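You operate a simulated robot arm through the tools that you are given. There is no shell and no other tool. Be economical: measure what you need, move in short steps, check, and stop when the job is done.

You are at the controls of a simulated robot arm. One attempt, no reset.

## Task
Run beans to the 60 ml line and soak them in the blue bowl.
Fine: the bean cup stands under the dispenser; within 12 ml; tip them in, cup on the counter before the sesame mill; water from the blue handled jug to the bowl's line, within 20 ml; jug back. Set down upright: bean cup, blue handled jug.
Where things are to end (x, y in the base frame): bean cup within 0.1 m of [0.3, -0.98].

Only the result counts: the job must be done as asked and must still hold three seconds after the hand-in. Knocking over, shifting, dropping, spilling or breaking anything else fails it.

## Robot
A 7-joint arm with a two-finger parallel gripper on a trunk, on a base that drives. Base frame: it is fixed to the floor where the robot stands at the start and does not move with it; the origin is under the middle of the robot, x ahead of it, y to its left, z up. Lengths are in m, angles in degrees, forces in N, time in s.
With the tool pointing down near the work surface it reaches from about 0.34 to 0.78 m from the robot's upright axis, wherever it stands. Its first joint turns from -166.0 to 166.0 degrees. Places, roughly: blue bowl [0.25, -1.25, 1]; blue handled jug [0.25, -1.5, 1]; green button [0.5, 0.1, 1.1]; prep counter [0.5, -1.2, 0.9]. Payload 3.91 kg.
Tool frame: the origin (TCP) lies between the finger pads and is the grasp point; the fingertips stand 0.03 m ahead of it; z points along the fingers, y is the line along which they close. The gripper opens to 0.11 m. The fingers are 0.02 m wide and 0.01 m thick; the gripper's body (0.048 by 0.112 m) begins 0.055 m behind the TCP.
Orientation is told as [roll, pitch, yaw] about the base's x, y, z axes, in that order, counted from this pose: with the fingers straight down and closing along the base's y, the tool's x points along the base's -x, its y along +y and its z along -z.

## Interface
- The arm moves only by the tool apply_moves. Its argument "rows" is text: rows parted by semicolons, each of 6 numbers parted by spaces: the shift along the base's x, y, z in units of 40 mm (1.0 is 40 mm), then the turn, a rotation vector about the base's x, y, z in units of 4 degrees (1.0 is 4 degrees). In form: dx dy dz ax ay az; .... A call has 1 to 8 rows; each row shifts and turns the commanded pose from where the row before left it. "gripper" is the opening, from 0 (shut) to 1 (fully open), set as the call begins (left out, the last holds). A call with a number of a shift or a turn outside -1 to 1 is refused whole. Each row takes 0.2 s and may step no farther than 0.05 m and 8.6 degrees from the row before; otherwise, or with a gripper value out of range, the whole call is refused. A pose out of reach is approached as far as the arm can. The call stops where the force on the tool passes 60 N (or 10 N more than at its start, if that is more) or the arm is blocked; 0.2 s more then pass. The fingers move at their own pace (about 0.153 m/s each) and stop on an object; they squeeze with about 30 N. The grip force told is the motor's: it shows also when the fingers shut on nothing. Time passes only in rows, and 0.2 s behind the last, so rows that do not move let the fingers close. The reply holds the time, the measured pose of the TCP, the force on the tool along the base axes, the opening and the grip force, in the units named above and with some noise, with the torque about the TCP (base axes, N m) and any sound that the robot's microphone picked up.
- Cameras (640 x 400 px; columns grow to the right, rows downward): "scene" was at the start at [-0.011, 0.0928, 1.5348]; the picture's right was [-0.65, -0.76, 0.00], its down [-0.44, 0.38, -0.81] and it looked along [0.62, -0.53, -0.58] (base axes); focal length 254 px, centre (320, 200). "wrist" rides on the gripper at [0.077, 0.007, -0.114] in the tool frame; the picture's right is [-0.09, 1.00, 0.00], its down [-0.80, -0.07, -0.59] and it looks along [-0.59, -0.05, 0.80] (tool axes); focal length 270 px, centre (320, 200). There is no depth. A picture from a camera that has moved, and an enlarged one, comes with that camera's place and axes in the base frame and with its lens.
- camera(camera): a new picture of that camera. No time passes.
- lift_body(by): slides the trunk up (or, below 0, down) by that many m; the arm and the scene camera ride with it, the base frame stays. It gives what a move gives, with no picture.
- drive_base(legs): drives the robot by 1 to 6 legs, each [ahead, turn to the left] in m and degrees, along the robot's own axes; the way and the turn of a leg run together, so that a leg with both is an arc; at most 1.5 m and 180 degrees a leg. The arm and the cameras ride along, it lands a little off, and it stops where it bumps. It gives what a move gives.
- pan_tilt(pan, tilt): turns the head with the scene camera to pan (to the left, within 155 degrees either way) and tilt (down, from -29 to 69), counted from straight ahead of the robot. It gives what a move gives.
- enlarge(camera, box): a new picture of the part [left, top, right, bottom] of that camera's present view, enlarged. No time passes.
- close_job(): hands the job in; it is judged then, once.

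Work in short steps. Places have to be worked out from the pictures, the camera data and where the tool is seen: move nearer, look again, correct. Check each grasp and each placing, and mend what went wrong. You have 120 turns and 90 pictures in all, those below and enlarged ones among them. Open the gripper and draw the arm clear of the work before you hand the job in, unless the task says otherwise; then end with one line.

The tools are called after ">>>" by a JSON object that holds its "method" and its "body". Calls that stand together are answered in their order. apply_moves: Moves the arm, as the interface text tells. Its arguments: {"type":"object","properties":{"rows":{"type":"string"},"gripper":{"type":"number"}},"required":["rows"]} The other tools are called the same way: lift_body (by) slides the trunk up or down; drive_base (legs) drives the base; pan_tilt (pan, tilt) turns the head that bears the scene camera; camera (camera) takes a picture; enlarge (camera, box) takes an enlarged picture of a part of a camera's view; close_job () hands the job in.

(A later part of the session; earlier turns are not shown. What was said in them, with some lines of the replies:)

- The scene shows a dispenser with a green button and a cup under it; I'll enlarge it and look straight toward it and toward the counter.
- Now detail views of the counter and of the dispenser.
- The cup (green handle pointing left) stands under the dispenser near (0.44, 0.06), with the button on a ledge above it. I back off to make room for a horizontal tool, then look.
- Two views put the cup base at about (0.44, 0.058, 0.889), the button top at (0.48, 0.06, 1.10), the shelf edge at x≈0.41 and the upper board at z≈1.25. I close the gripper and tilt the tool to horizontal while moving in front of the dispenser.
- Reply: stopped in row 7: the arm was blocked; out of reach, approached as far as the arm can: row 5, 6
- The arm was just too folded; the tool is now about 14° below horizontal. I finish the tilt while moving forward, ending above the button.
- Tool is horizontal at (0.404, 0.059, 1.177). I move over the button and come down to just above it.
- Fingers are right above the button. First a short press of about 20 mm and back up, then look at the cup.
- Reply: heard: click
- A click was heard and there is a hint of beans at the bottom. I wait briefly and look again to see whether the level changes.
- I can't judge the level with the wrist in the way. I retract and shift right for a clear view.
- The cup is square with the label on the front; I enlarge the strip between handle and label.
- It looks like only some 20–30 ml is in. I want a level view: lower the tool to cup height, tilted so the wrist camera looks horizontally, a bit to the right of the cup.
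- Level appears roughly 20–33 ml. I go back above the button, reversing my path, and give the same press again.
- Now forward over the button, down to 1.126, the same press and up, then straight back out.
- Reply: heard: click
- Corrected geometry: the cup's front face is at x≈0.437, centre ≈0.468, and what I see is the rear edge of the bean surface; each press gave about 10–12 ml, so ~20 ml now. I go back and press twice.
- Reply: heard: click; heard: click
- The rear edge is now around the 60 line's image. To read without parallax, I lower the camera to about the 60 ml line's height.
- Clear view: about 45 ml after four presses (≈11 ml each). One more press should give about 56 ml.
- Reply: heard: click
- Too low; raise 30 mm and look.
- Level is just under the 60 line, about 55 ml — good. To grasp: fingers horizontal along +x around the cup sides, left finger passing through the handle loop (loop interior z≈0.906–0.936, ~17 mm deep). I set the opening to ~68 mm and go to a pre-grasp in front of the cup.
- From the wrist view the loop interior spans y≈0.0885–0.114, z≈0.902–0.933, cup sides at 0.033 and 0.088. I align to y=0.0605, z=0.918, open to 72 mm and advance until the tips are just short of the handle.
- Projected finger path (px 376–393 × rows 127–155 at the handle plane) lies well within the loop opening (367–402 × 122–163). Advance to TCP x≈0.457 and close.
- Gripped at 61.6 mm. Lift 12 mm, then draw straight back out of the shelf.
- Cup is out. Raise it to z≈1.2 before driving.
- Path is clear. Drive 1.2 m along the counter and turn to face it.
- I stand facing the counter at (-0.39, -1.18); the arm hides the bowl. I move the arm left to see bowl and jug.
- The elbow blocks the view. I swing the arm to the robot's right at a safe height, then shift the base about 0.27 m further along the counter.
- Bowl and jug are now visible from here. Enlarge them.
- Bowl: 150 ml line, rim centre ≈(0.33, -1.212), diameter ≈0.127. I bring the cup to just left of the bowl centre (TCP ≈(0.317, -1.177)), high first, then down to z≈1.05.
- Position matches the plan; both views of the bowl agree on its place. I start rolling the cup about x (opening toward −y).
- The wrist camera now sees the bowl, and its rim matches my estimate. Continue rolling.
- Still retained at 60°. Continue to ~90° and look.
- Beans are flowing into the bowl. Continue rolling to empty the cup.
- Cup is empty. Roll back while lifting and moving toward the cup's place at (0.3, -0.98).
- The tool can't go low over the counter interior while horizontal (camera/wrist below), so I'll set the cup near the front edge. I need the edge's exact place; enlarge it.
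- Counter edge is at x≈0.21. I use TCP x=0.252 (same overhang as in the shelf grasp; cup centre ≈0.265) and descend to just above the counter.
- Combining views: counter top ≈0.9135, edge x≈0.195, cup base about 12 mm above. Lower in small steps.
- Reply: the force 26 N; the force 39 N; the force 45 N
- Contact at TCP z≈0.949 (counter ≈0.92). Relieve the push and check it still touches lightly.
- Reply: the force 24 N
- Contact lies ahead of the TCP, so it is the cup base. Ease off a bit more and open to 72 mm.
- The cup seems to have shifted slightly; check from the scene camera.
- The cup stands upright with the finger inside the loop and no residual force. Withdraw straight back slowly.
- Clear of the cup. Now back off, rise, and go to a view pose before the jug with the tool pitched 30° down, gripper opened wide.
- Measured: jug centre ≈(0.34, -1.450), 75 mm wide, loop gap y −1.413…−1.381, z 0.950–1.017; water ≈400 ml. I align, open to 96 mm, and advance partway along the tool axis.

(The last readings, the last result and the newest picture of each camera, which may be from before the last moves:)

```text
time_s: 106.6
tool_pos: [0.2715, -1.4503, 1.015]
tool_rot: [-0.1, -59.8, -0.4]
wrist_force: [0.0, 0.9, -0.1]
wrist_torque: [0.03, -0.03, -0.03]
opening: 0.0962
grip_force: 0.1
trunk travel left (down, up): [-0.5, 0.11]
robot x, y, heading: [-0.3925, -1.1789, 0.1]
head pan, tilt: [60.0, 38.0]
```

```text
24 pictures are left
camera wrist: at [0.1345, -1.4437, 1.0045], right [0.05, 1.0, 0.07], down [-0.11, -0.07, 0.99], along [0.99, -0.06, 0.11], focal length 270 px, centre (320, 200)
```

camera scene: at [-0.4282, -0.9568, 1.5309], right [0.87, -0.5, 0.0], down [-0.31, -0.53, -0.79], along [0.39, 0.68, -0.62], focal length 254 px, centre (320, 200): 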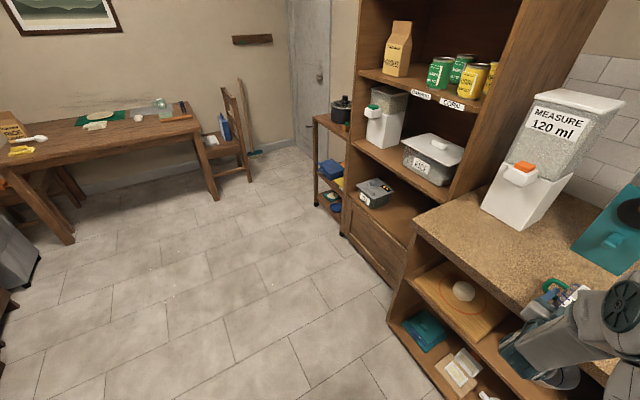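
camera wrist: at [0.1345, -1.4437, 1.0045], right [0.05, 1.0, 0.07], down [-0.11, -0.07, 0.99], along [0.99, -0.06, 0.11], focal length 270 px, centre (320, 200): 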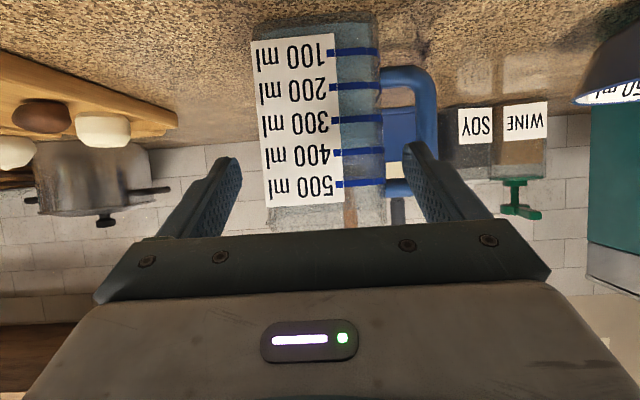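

Projection of the left finger path (px 388–402, row 125) lies inside the loop (382–413, 82–178). Advance and close.

>>> {"method": "apply_moves", "body": {"rows": "0.433 0 -0.25 0 0 0;0.433 0 -0.25 0 0 0;0.4 0 -0.23 0 0 0"}}

>>> {"method": "apply_moves", "body": {"rows": "0 0 0 0 0 0;0 0 0 0 0 0;0 0 0 0 0 0", "gripper": 0}}

>>> {"method": "camera", "body": {"camera": "wrist"}}

```text
time_s: 107.4
tool_pos: [0.3215, -1.449, 0.9857]
tool_rot: [-0.1, -59.8, -0.4]
wrist_force: [0.1, 0.2, -0.4]
wrist_torque: [0.01, 0.05, -0.02]
opening: 0.0962
grip_force: 0.1
trunk travel left (down, up): [-0.5, 0.11]
robot x, y, heading: [-0.3907, -1.1804, 0.1]
head pan, tilt: [60.0, 38.0]
```

```text
time_s: 108.2
tool_pos: [0.3215, -1.4499, 0.9866]
tool_rot: [-0.2, -59.9, -0.2]
wrist_force: [-0.4, 1.0, 0.5]
wrist_torque: [-0.14, -0.08, 0.04]
opening: 0.0799
grip_force: 30.5
trunk travel left (down, up): [-0.5, 0.11]
robot x, y, heading: [-0.3936, -1.1801, 0.2]
head pan, tilt: [60.0, 38.0]
```

```text
23 pictures are left
camera wrist: at [0.1847, -1.4431, 0.976], right [0.05, 1.0, 0.07], down [-0.11, -0.07, 0.99], along [0.99, -0.06, 0.11], focal length 270 px, centre (320, 200)
```

wrist: 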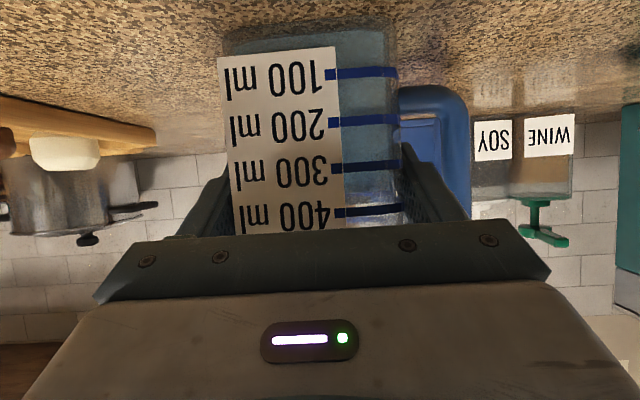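

Gripped (79.9 mm). Lift to clear, and feel the weight.

>>> {"method": "apply_moves", "body": {"rows": "0 0 0.3 0 0 0;0 0 0.7 0 0 0;0 0 1 0 0 0;0 0 1 0 0 0;0 0 1 0 0 0"}}

>>> {"method": "apply_moves", "body": {"rows": "-0.05 1 0 0 0 0;-0.05 1 0 0 0 0;-0.05 1 0 0 0 0;-0.05 1 0 0 0 0;-0.05 1 0 0 0 0;-0.05 1 0 0 0 0;-0.05 1 0 0 0 0;-0.05 1 0 0 0 0"}}

>>> {"method": "pan_tilt", "body": {"pan": 0, "tilt": 38}}

>>> {"method": "camera", "body": {"camera": "scene"}}

```text
time_s: 109.4
tool_pos: [0.3209, -1.4493, 1.1457]
tool_rot: [-0.1, -59.8, -0.3]
wrist_force: [0.9, -0.6, -4.3]
wrist_torque: [-0.08, 0.09, -0.01]
opening: 0.0801
grip_force: 30.1
trunk travel left (down, up): [-0.5, 0.11]
robot x, y, heading: [-0.397, -1.182, 0.3]
head pan, tilt: [60.0, 38.0]
```

```text
time_s: 111.2
tool_pos: [0.3053, -1.1274, 1.1438]
tool_rot: [-0.2, -59.8, -0.1]
wrist_force: [0.8, 0.7, -5.5]
wrist_torque: [-0.07, 0.09, 0.0]
opening: 0.0797
grip_force: 30.6
trunk travel left (down, up): [-0.5, 0.11]
robot x, y, heading: [-0.3931, -1.1807, 0.1]
head pan, tilt: [60.0, 38.0]
```

```text
time_s: 112.5
tool_pos: [0.3056, -1.1295, 1.144]
tool_rot: [-0.3, -59.8, -0.2]
wrist_force: [-0.4, 0.1, -4.8]
wrist_torque: [-0.04, 0.06, 0.03]
opening: 0.0797
grip_force: 29.6
trunk travel left (down, up): [-0.5, 0.11]
robot x, y, heading: [-0.3909, -1.1801, 0.3]
head pan, tilt: [0.0, 38.0]
```

```text
22 pictures are left
camera scene: at [-0.3845, -1.0314, 1.5309], right [0.0, -1.0, 0.0], down [-0.62, 0.0, -0.79], along [0.79, 0.0, -0.62], focal length 254 px, centre (320, 200)
```

scene: 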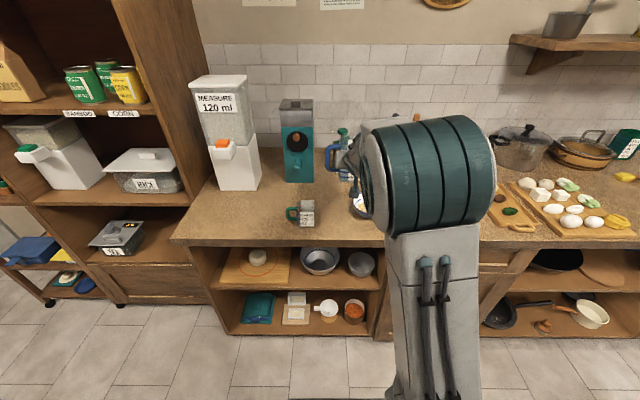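

Cup stands upright; jug weighs ~5 N. Lower to z≈1.07 and start rolling to 32°, then view.

>>> {"method": "apply_moves", "body": {"rows": "0 0 -0.6 1 0 0;0 0 -0.6 1 0 0;0 0 -0.6 1 0 0;0 0 0 1 0 0;0 0 0 1 0 0;0 0 0 1 0 0;0 0 0 1 0 0;0 0 0 1 0 0"}}

>>> {"method": "camera", "body": {"camera": "wrist"}}

```text
time_s: 114.3
tool_pos: [0.3067, -1.1304, 1.0748]
tool_rot: [51.0, -47.0, -42.5]
wrist_force: [-0.1, 0.4, -4.8]
wrist_torque: [-0.06, 0.07, -0.02]
opening: 0.0799
grip_force: 29.9
trunk travel left (down, up): [-0.5, 0.11]
robot x, y, heading: [-0.395, -1.1811, -0.2]
head pan, tilt: [0.0, 38.0]
```

```text
21 pictures are left
camera wrist: at [0.1691, -1.1197, 1.0692], right [0.05, 0.8, 0.59], down [-0.11, -0.58, 0.8], along [0.99, -0.11, 0.06], focal length 270 px, centre (320, 200)
```

wrist: 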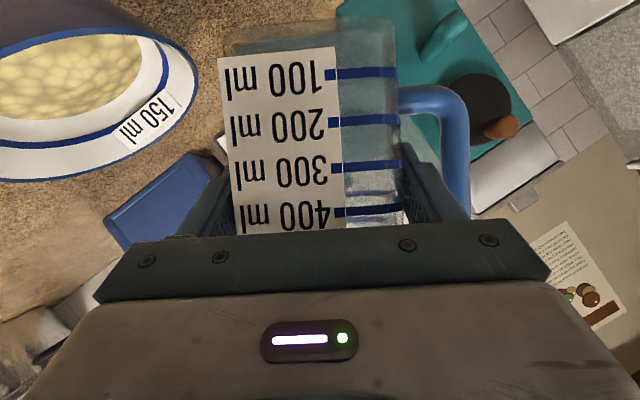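

Bowl nicely in view and where expected. Roll to 48°.

>>> {"method": "apply_moves", "body": {"rows": "0 0 0 1 0 0;0 0 0 1 0 0;0 0 0 1 0 0;0 0 0 1 0 0"}}

>>> {"method": "camera", "body": {"camera": "wrist"}}

```text
time_s: 115.3
tool_pos: [0.3064, -1.1297, 1.0731]
tool_rot: [65.3, -35.1, -52.1]
wrist_force: [0.1, -0.2, -3.9]
wrist_torque: [-0.13, 0.06, 0.0]
opening: 0.08
grip_force: 30.4
trunk travel left (down, up): [-0.5, 0.11]
robot x, y, heading: [-0.3934, -1.1802, 0.1]
head pan, tilt: [0.0, 38.0]
```

```text
20 pictures are left
camera wrist: at [0.1692, -1.1195, 1.0725], right [0.05, 0.61, 0.79], down [-0.11, -0.78, 0.61], along [0.99, -0.12, 0.03], focal length 270 px, centre (320, 200)
```

wrist: 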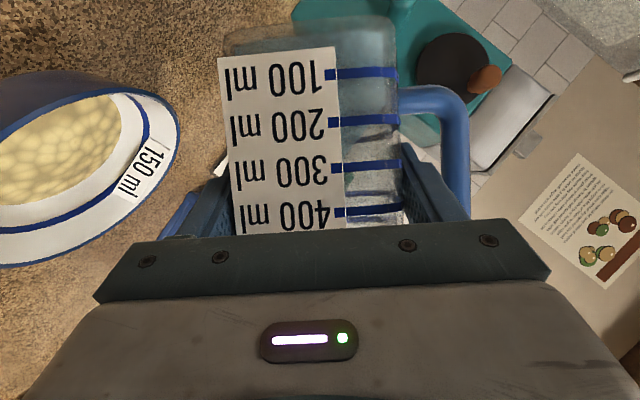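

No flow yet. Go to 54° and look.

>>> {"method": "apply_moves", "body": {"rows": "0 0 0 0.75 0 0;0 0 0 0.75 0 0"}}

>>> {"method": "camera", "body": {"camera": "wrist"}}

```text
time_s: 115.9
tool_pos: [0.3056, -1.1301, 1.0739]
tool_rot: [69.5, -30.4, -54.3]
wrist_force: [0.5, -0.4, -4.9]
wrist_torque: [-0.08, 0.09, -0.03]
opening: 0.0801
grip_force: 30.0
trunk travel left (down, up): [-0.5, 0.11]
robot x, y, heading: [-0.3907, -1.1779, 0.1]
head pan, tilt: [0.0, 38.0]
```

```text
19 pictures are left
camera wrist: at [0.1689, -1.1195, 1.0738], right [0.05, 0.52, 0.85], down [-0.11, -0.84, 0.53], along [0.99, -0.12, 0.02], focal length 270 px, centre (320, 200)
```

wrist: 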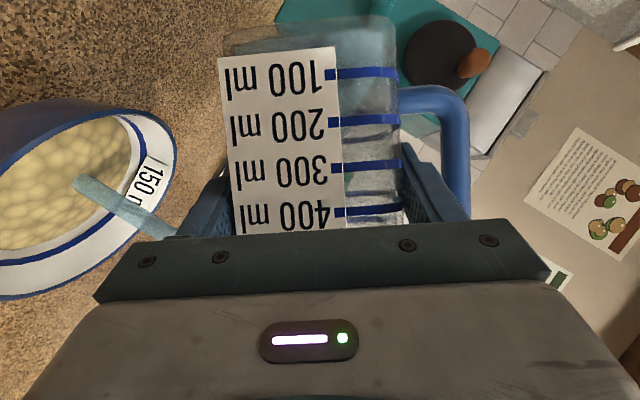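

Water streams into the bowl's centre. Hold briefly at this tilt and look.

>>> {"method": "apply_moves", "body": {"rows": "0 0 0 0 0 0;0 0 0 0 0 0;0 0 0 0 0 0"}}

>>> {"method": "camera", "body": {"camera": "wrist"}}

```text
time_s: 116.7
tool_pos: [0.3054, -1.1294, 1.0735]
tool_rot: [69.4, -30.4, -54.4]
wrist_force: [0.1, -0.6, -3.2]
wrist_torque: [-0.07, 0.1, 0.0]
opening: 0.0798
grip_force: 29.9
trunk travel left (down, up): [-0.5, 0.11]
robot x, y, heading: [-0.3939, -1.1818, 0.1]
head pan, tilt: [0.0, 38.0]
```

```text
18 pictures are left
camera wrist: at [0.1689, -1.1195, 1.0737], right [0.05, 0.52, 0.85], down [-0.11, -0.84, 0.53], along [0.99, -0.12, 0.01], focal length 270 px, centre (320, 200)
```

wrist: 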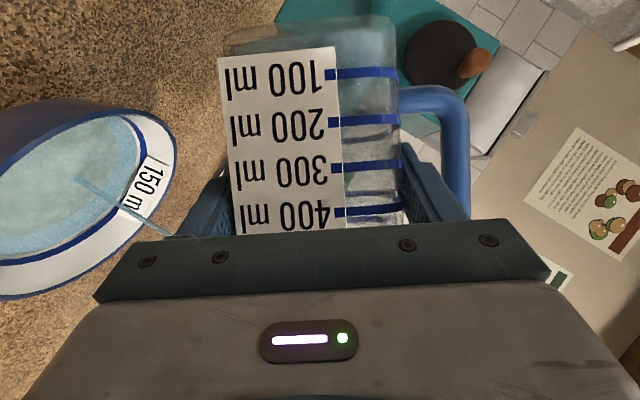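

Water already near the line and the stream is thinning; enlarge the bowl.

>>> {"method": "enlarge", "body": {"camera": "wrist", "box": [0, 90, 190, 310]}}

```text
1.82 times, centred on (95, 200) of wrist
camera zoom: at [0.1689, -1.1195, 1.0737], right [0.05, 0.52, 0.85], down [-0.11, -0.84, 0.53], along [0.99, -0.12, 0.01], focal length 491 px, centre (729, 200)
```

zoom: 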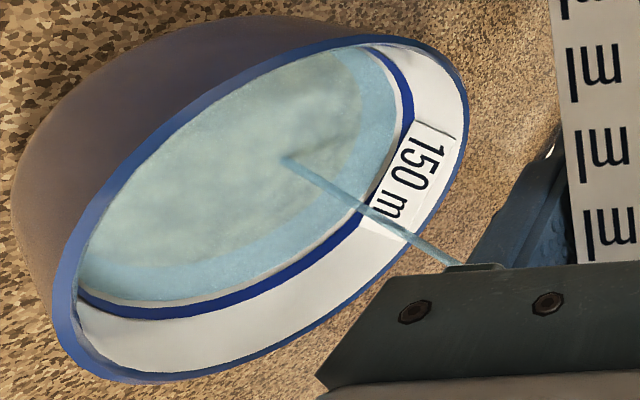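

Level sits slightly below the line (perhaps 15–25 ml short) with a thin stream left. Hold 0.6 s more.

>>> {"method": "apply_moves", "body": {"rows": "0 0 0 0 0 0;0 0 0 0 0 0"}}

>>> {"method": "enlarge", "body": {"camera": "wrist", "box": [0, 90, 190, 310]}}

```text
time_s: 117.3
tool_pos: [0.3064, -1.1309, 1.0743]
tool_rot: [69.4, -30.5, -54.4]
wrist_force: [0.1, 0.5, -4.5]
wrist_torque: [-0.09, 0.07, 0.01]
opening: 0.0801
grip_force: 30.5
trunk travel left (down, up): [-0.5, 0.11]
robot x, y, heading: [-0.3884, -1.1837, 0.0]
head pan, tilt: [0.0, 38.0]
```

```text
1.82 times, centred on (95, 200) of wrist
camera zoom: at [0.1689, -1.1195, 1.0737], right [0.05, 0.52, 0.85], down [-0.11, -0.84, 0.53], along [0.99, -0.12, 0.01], focal length 491 px, centre (729, 200)
```

zoom: 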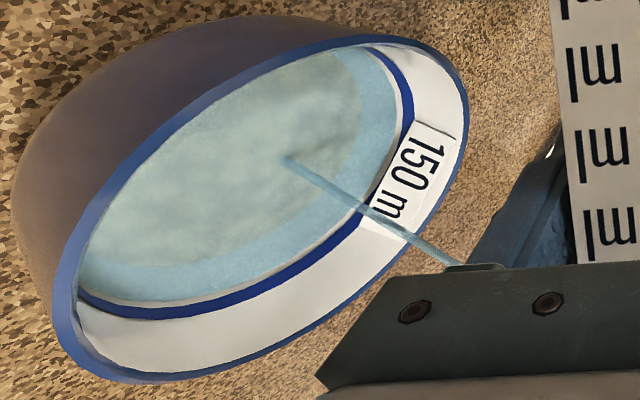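

Only a dribble now. Tilt 1.5° more and hold.

>>> {"method": "apply_moves", "body": {"rows": "0 0 0 0.4 0 0;0 0 0 0 0 0;0 0 0 0 0 0"}}

>>> {"method": "enlarge", "body": {"camera": "wrist", "box": [0, 90, 190, 310]}}

```text
time_s: 118.1
tool_pos: [0.3054, -1.1304, 1.0751]
tool_rot: [70.6, -29.1, -54.9]
wrist_force: [-0.4, 0.3, -4.0]
wrist_torque: [-0.07, 0.07, 0.03]
opening: 0.0799
grip_force: 29.7
trunk travel left (down, up): [-0.5, 0.11]
robot x, y, heading: [-0.3935, -1.1857, -0.0]
head pan, tilt: [0.0, 38.0]
```

```text
1.82 times, centred on (95, 200) of wrist
camera zoom: at [0.169, -1.1195, 1.0739], right [0.05, 0.5, 0.86], down [-0.11, -0.86, 0.5], along [0.99, -0.12, 0.01], focal length 491 px, centre (729, 200)
```

zoom: 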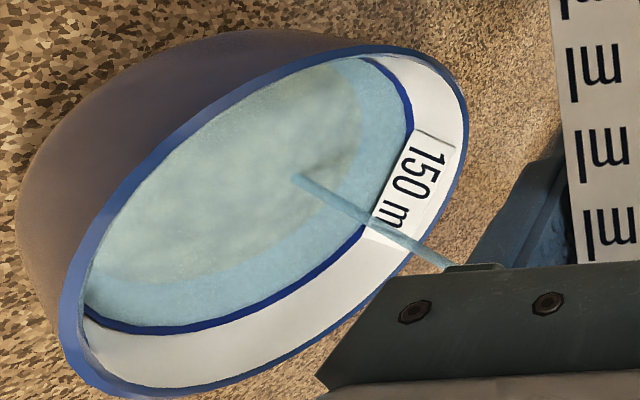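

Water has reached the line. Roll back now.

>>> {"method": "apply_moves", "body": {"rows": "0 0 0 -1 0 0;0 0 0 -1 0 0;0 0 0 -1 0 0;0 0 0 -1 0 0;0 0 0 -1 0 0;0 0 0 -1 0 0"}}

>>> {"method": "enlarge", "body": {"camera": "wrist", "box": [0, 0, 220, 200]}}

```text
time_s: 119.5
tool_pos: [0.3064, -1.1292, 1.0743]
tool_rot: [50.4, -47.3, -42.1]
wrist_force: [-0.1, 0.2, -3.3]
wrist_torque: [-0.09, 0.08, 0.0]
opening: 0.0799
grip_force: 29.7
trunk travel left (down, up): [-0.5, 0.11]
robot x, y, heading: [-0.393, -1.1813, -0.2]
head pan, tilt: [0.0, 38.0]
```

```text
2.00 times, centred on (110, 100) of wrist
camera zoom: at [0.1685, -1.1194, 1.0689], right [0.05, 0.81, 0.58], down [-0.11, -0.58, 0.81], along [0.99, -0.11, 0.06], focal length 541 px, centre (740, 400)
```

zoom: 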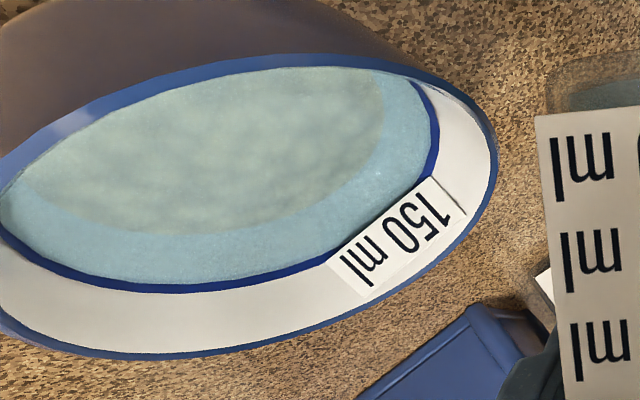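

Water is on the line. Return the jug upright while lifting.

>>> {"method": "apply_moves", "body": {"rows": "0 0 0.3 -1 0 0;0 0 0.3 -1 0 0;0 0 0.3 -1 0 0;0 0 0.3 -1 0 0;0 0 0.3 -1 0 0;0 0 0.3 -1 0 0;0 0 0 -1 0 0;0 0 0 -0.9 0 0"}}

>>> {"method": "apply_moves", "body": {"rows": "0.05 -1 0 0 0 0;0.05 -1 0 0 0 0;0.05 -1 0 0 0 0;0.05 -1 0 0 0 0;0.05 -1 0 0 0 0;0.05 -1 0 0 0 0;0.05 -1 0 0 0 0;0.05 -1 0 0 0 0"}}

>>> {"method": "camera", "body": {"camera": "wrist"}}

>>> {"method": "enlarge", "body": {"camera": "scene", "box": [280, 170, 460, 240]}}

```text
time_s: 121.3
tool_pos: [0.3053, -1.1297, 1.147]
tool_rot: [-0.1, -60.0, -0.2]
wrist_force: [-0.8, -0.9, -3.9]
wrist_torque: [-0.03, 0.1, -0.03]
opening: 0.0799
grip_force: 29.9
trunk travel left (down, up): [-0.5, 0.11]
robot x, y, heading: [-0.3953, -1.1788, 0.1]
head pan, tilt: [0.0, 38.0]
```

```text
time_s: 123.1
tool_pos: [0.3221, -1.4528, 1.146]
tool_rot: [0.0, -59.8, -0.5]
wrist_force: [1.2, 0.3, -3.7]
wrist_torque: [-0.03, 0.08, 0.01]
opening: 0.0799
grip_force: 30.2
trunk travel left (down, up): [-0.5, 0.11]
robot x, y, heading: [-0.398, -1.1832, 0.1]
head pan, tilt: [0.0, 38.0]
```

```text
13 pictures are left
camera wrist: at [0.1839, -1.4466, 1.1352], right [0.05, 1.0, 0.08], down [-0.11, -0.07, 0.99], along [0.99, -0.06, 0.11], focal length 270 px, centre (320, 200)
```

wrist: 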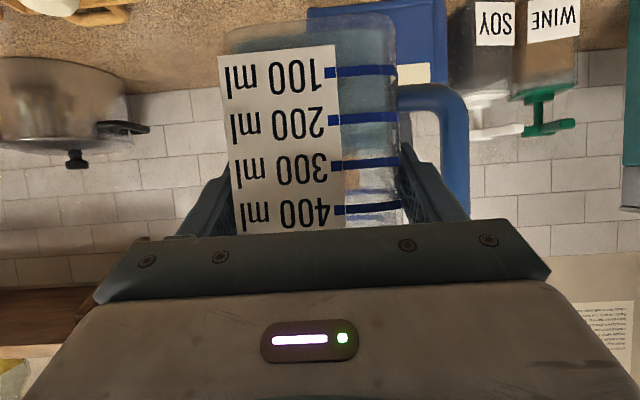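

```text
3.56 times, centred on (370, 205) of scene
camera zoom: at [-0.3845, -1.033, 1.5311], right [0.0, -1.0, 0.0], down [-0.62, 0.0, -0.79], along [0.79, 0.0, -0.62], focal length 902 px, centre (142, 182)
```

zoom: 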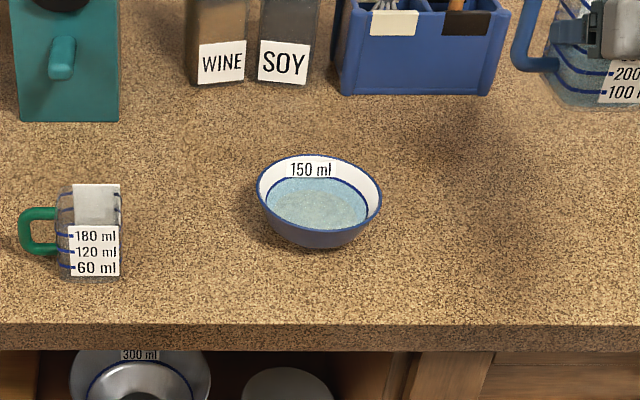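

No spills; cup upright, bowl filled to the line. Lower the jug to its place.

>>> {"method": "apply_moves", "body": {"rows": "0 0.04 -1 0 0 0;0 0.03 -1 0 0 0;0 0 -1 0 0 0;0 0 -0.6 0 0 0;0 0 -0.2 0 0 0"}}

>>> {"method": "apply_moves", "body": {"rows": "0 0 -0.1 0 0 0;0 0 -0.05 0 0 0"}}

>>> {"method": "apply_moves", "body": {"rows": "0 0 -0.05 0 0 0"}}

```text
time_s: 124.3
tool_pos: [0.322, -1.4482, 0.9929]
tool_rot: [-0.2, -59.8, -0.2]
wrist_force: [0.2, 0.0, -5.2]
wrist_torque: [-0.03, 0.1, 0.01]
opening: 0.0801
grip_force: 29.8
trunk travel left (down, up): [-0.5, 0.11]
robot x, y, heading: [-0.395, -1.179, 0.3]
head pan, tilt: [0.0, 38.0]
```

```text
time_s: 124.9
tool_pos: [0.3228, -1.4474, 0.9874]
tool_rot: [-0.2, -59.9, -0.3]
wrist_force: [-0.9, -0.6, -1.4]
wrist_torque: [0.02, 0.0, 0.01]
opening: 0.0797
grip_force: 30.2
trunk travel left (down, up): [-0.5, 0.11]
robot x, y, heading: [-0.3934, -1.1794, 0.2]
head pan, tilt: [0.0, 38.0]
```

```text
time_s: 125.3
tool_pos: [0.322, -1.447, 0.9882]
tool_rot: [-0.3, -59.9, -0.4]
wrist_force: [-0.6, -0.8, 5.8]
wrist_torque: [0.27, 0.28, 0.05]
opening: 0.08
grip_force: 30.0
trunk travel left (down, up): [-0.5, 0.11]
robot x, y, heading: [-0.3915, -1.1781, -0.1]
head pan, tilt: [0.0, 38.0]
```

Jug is standing on the counter. Open to 96 mm and back out along the tool axis.

>>> {"method": "apply_moves", "body": {"rows": "0 0 0 0 0 0;0 0 0 0 0 0", "gripper": 0.873}}

>>> {"method": "apply_moves", "body": {"rows": "-0.433 0 0.25 0 0 0;-0.433 0 0.25 0 0 0;-0.433 0 0.25 0 0 0;-0.433 0 0.25 0 0 0;-0.433 0 0.25 0 0 0;-0.433 0 0.25 0 0 0"}}

>>> {"method": "camera", "body": {"camera": "wrist"}}

```text
time_s: 125.9
tool_pos: [0.3208, -1.4475, 0.9873]
tool_rot: [-0.1, -59.8, -0.4]
wrist_force: [-1.1, -0.6, 0.5]
wrist_torque: [0.0, 0.02, -0.01]
opening: 0.0959
grip_force: 0.0
trunk travel left (down, up): [-0.5, 0.11]
robot x, y, heading: [-0.3928, -1.1849, 0.1]
head pan, tilt: [0.0, 38.0]
```

```text
time_s: 127.3
tool_pos: [0.2168, -1.4471, 1.047]
tool_rot: [-0.1, -59.8, -0.3]
wrist_force: [0.5, 0.1, -0.6]
wrist_torque: [-0.01, 0.02, 0.01]
opening: 0.0961
grip_force: 0.1
trunk travel left (down, up): [-0.5, 0.11]
robot x, y, heading: [-0.3955, -1.1847, 0.2]
head pan, tilt: [0.0, 38.0]
```

```text
11 pictures are left
camera wrist: at [0.0803, -1.4406, 1.0357], right [0.05, 1.0, 0.08], down [-0.11, -0.07, 0.99], along [0.99, -0.06, 0.11], focal length 270 px, centre (320, 200)
```

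wrist: 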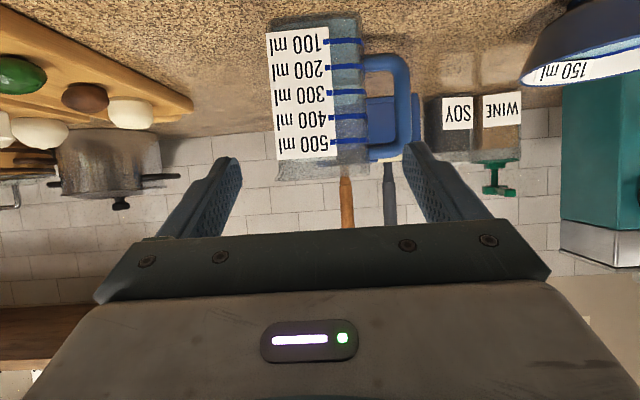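

Jug stands upright and free. Quick check of its water reading and the whole scene after drawing the arm back.

>>> {"method": "enlarge", "body": {"camera": "wrist", "box": [310, 10, 370, 180]}}

>>> {"method": "apply_moves", "body": {"rows": "-0.5 0 0.9 0 0 0;-0.5 0 0.9 0 0 0;-0.5 0 0.9 0 0 0;0 0 0.9 0 0 0", "gripper": 1}}

>>> {"method": "enlarge", "body": {"camera": "scene", "box": [270, 150, 470, 250]}}

```text
2.35 times, centred on (340, 95) of wrist
camera zoom: at [0.0803, -1.4406, 1.0357], right [0.05, 1.0, 0.08], down [-0.11, -0.07, 0.99], along [0.99, -0.06, 0.11], focal length 636 px, centre (273, 447)
```

zoom: 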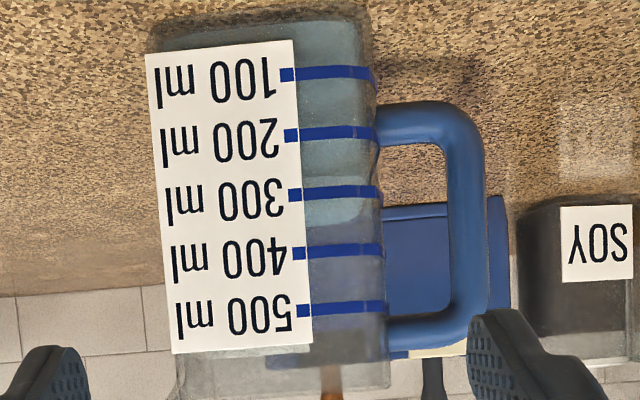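

```text
time_s: 128.3
tool_pos: [0.1564, -1.447, 1.1894]
tool_rot: [-0.1, -59.8, -0.3]
wrist_force: [0.0, -0.6, 0.0]
wrist_torque: [-0.01, 0.02, 0.0]
opening: 0.1098
grip_force: 0.1
trunk travel left (down, up): [-0.5, 0.11]
robot x, y, heading: [-0.3947, -1.1819, 0.0]
head pan, tilt: [0.0, 38.0]
```

```text
3.20 times, centred on (370, 200) of scene
camera zoom: at [-0.3854, -1.0316, 1.5309], right [0.0, -1.0, 0.0], down [-0.62, 0.0, -0.79], along [0.79, 0.0, -0.62], focal length 812 px, centre (160, 200)
```

zoom: 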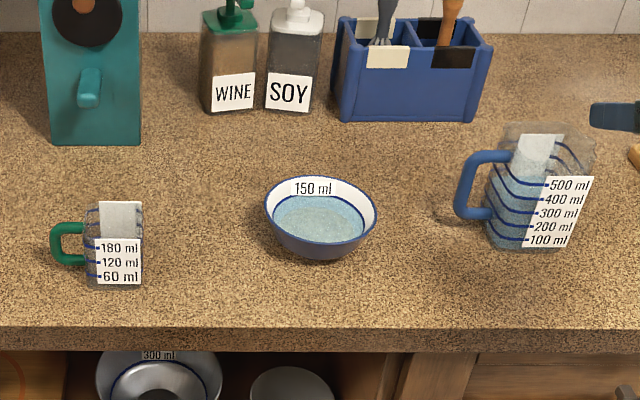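

The cup stands upright near (0.27, -0.98), the bowl is at its line, the jug is upright in its original place, and the open gripper is clear of the work. I hand the job in.

>>> {"method": "close_job", "body": {}}

```text
The job is handed in.
```

The job is handed in: about 55 ml of beans are in the blue bowl, and the water surface is at its 150 ml line. I took the line as the combined level of beans and water, so only about 100 ml came from the jug. The jug is back in its place and the bean cup is near (0.27, -0.98); both are upright, and I saw no spills.
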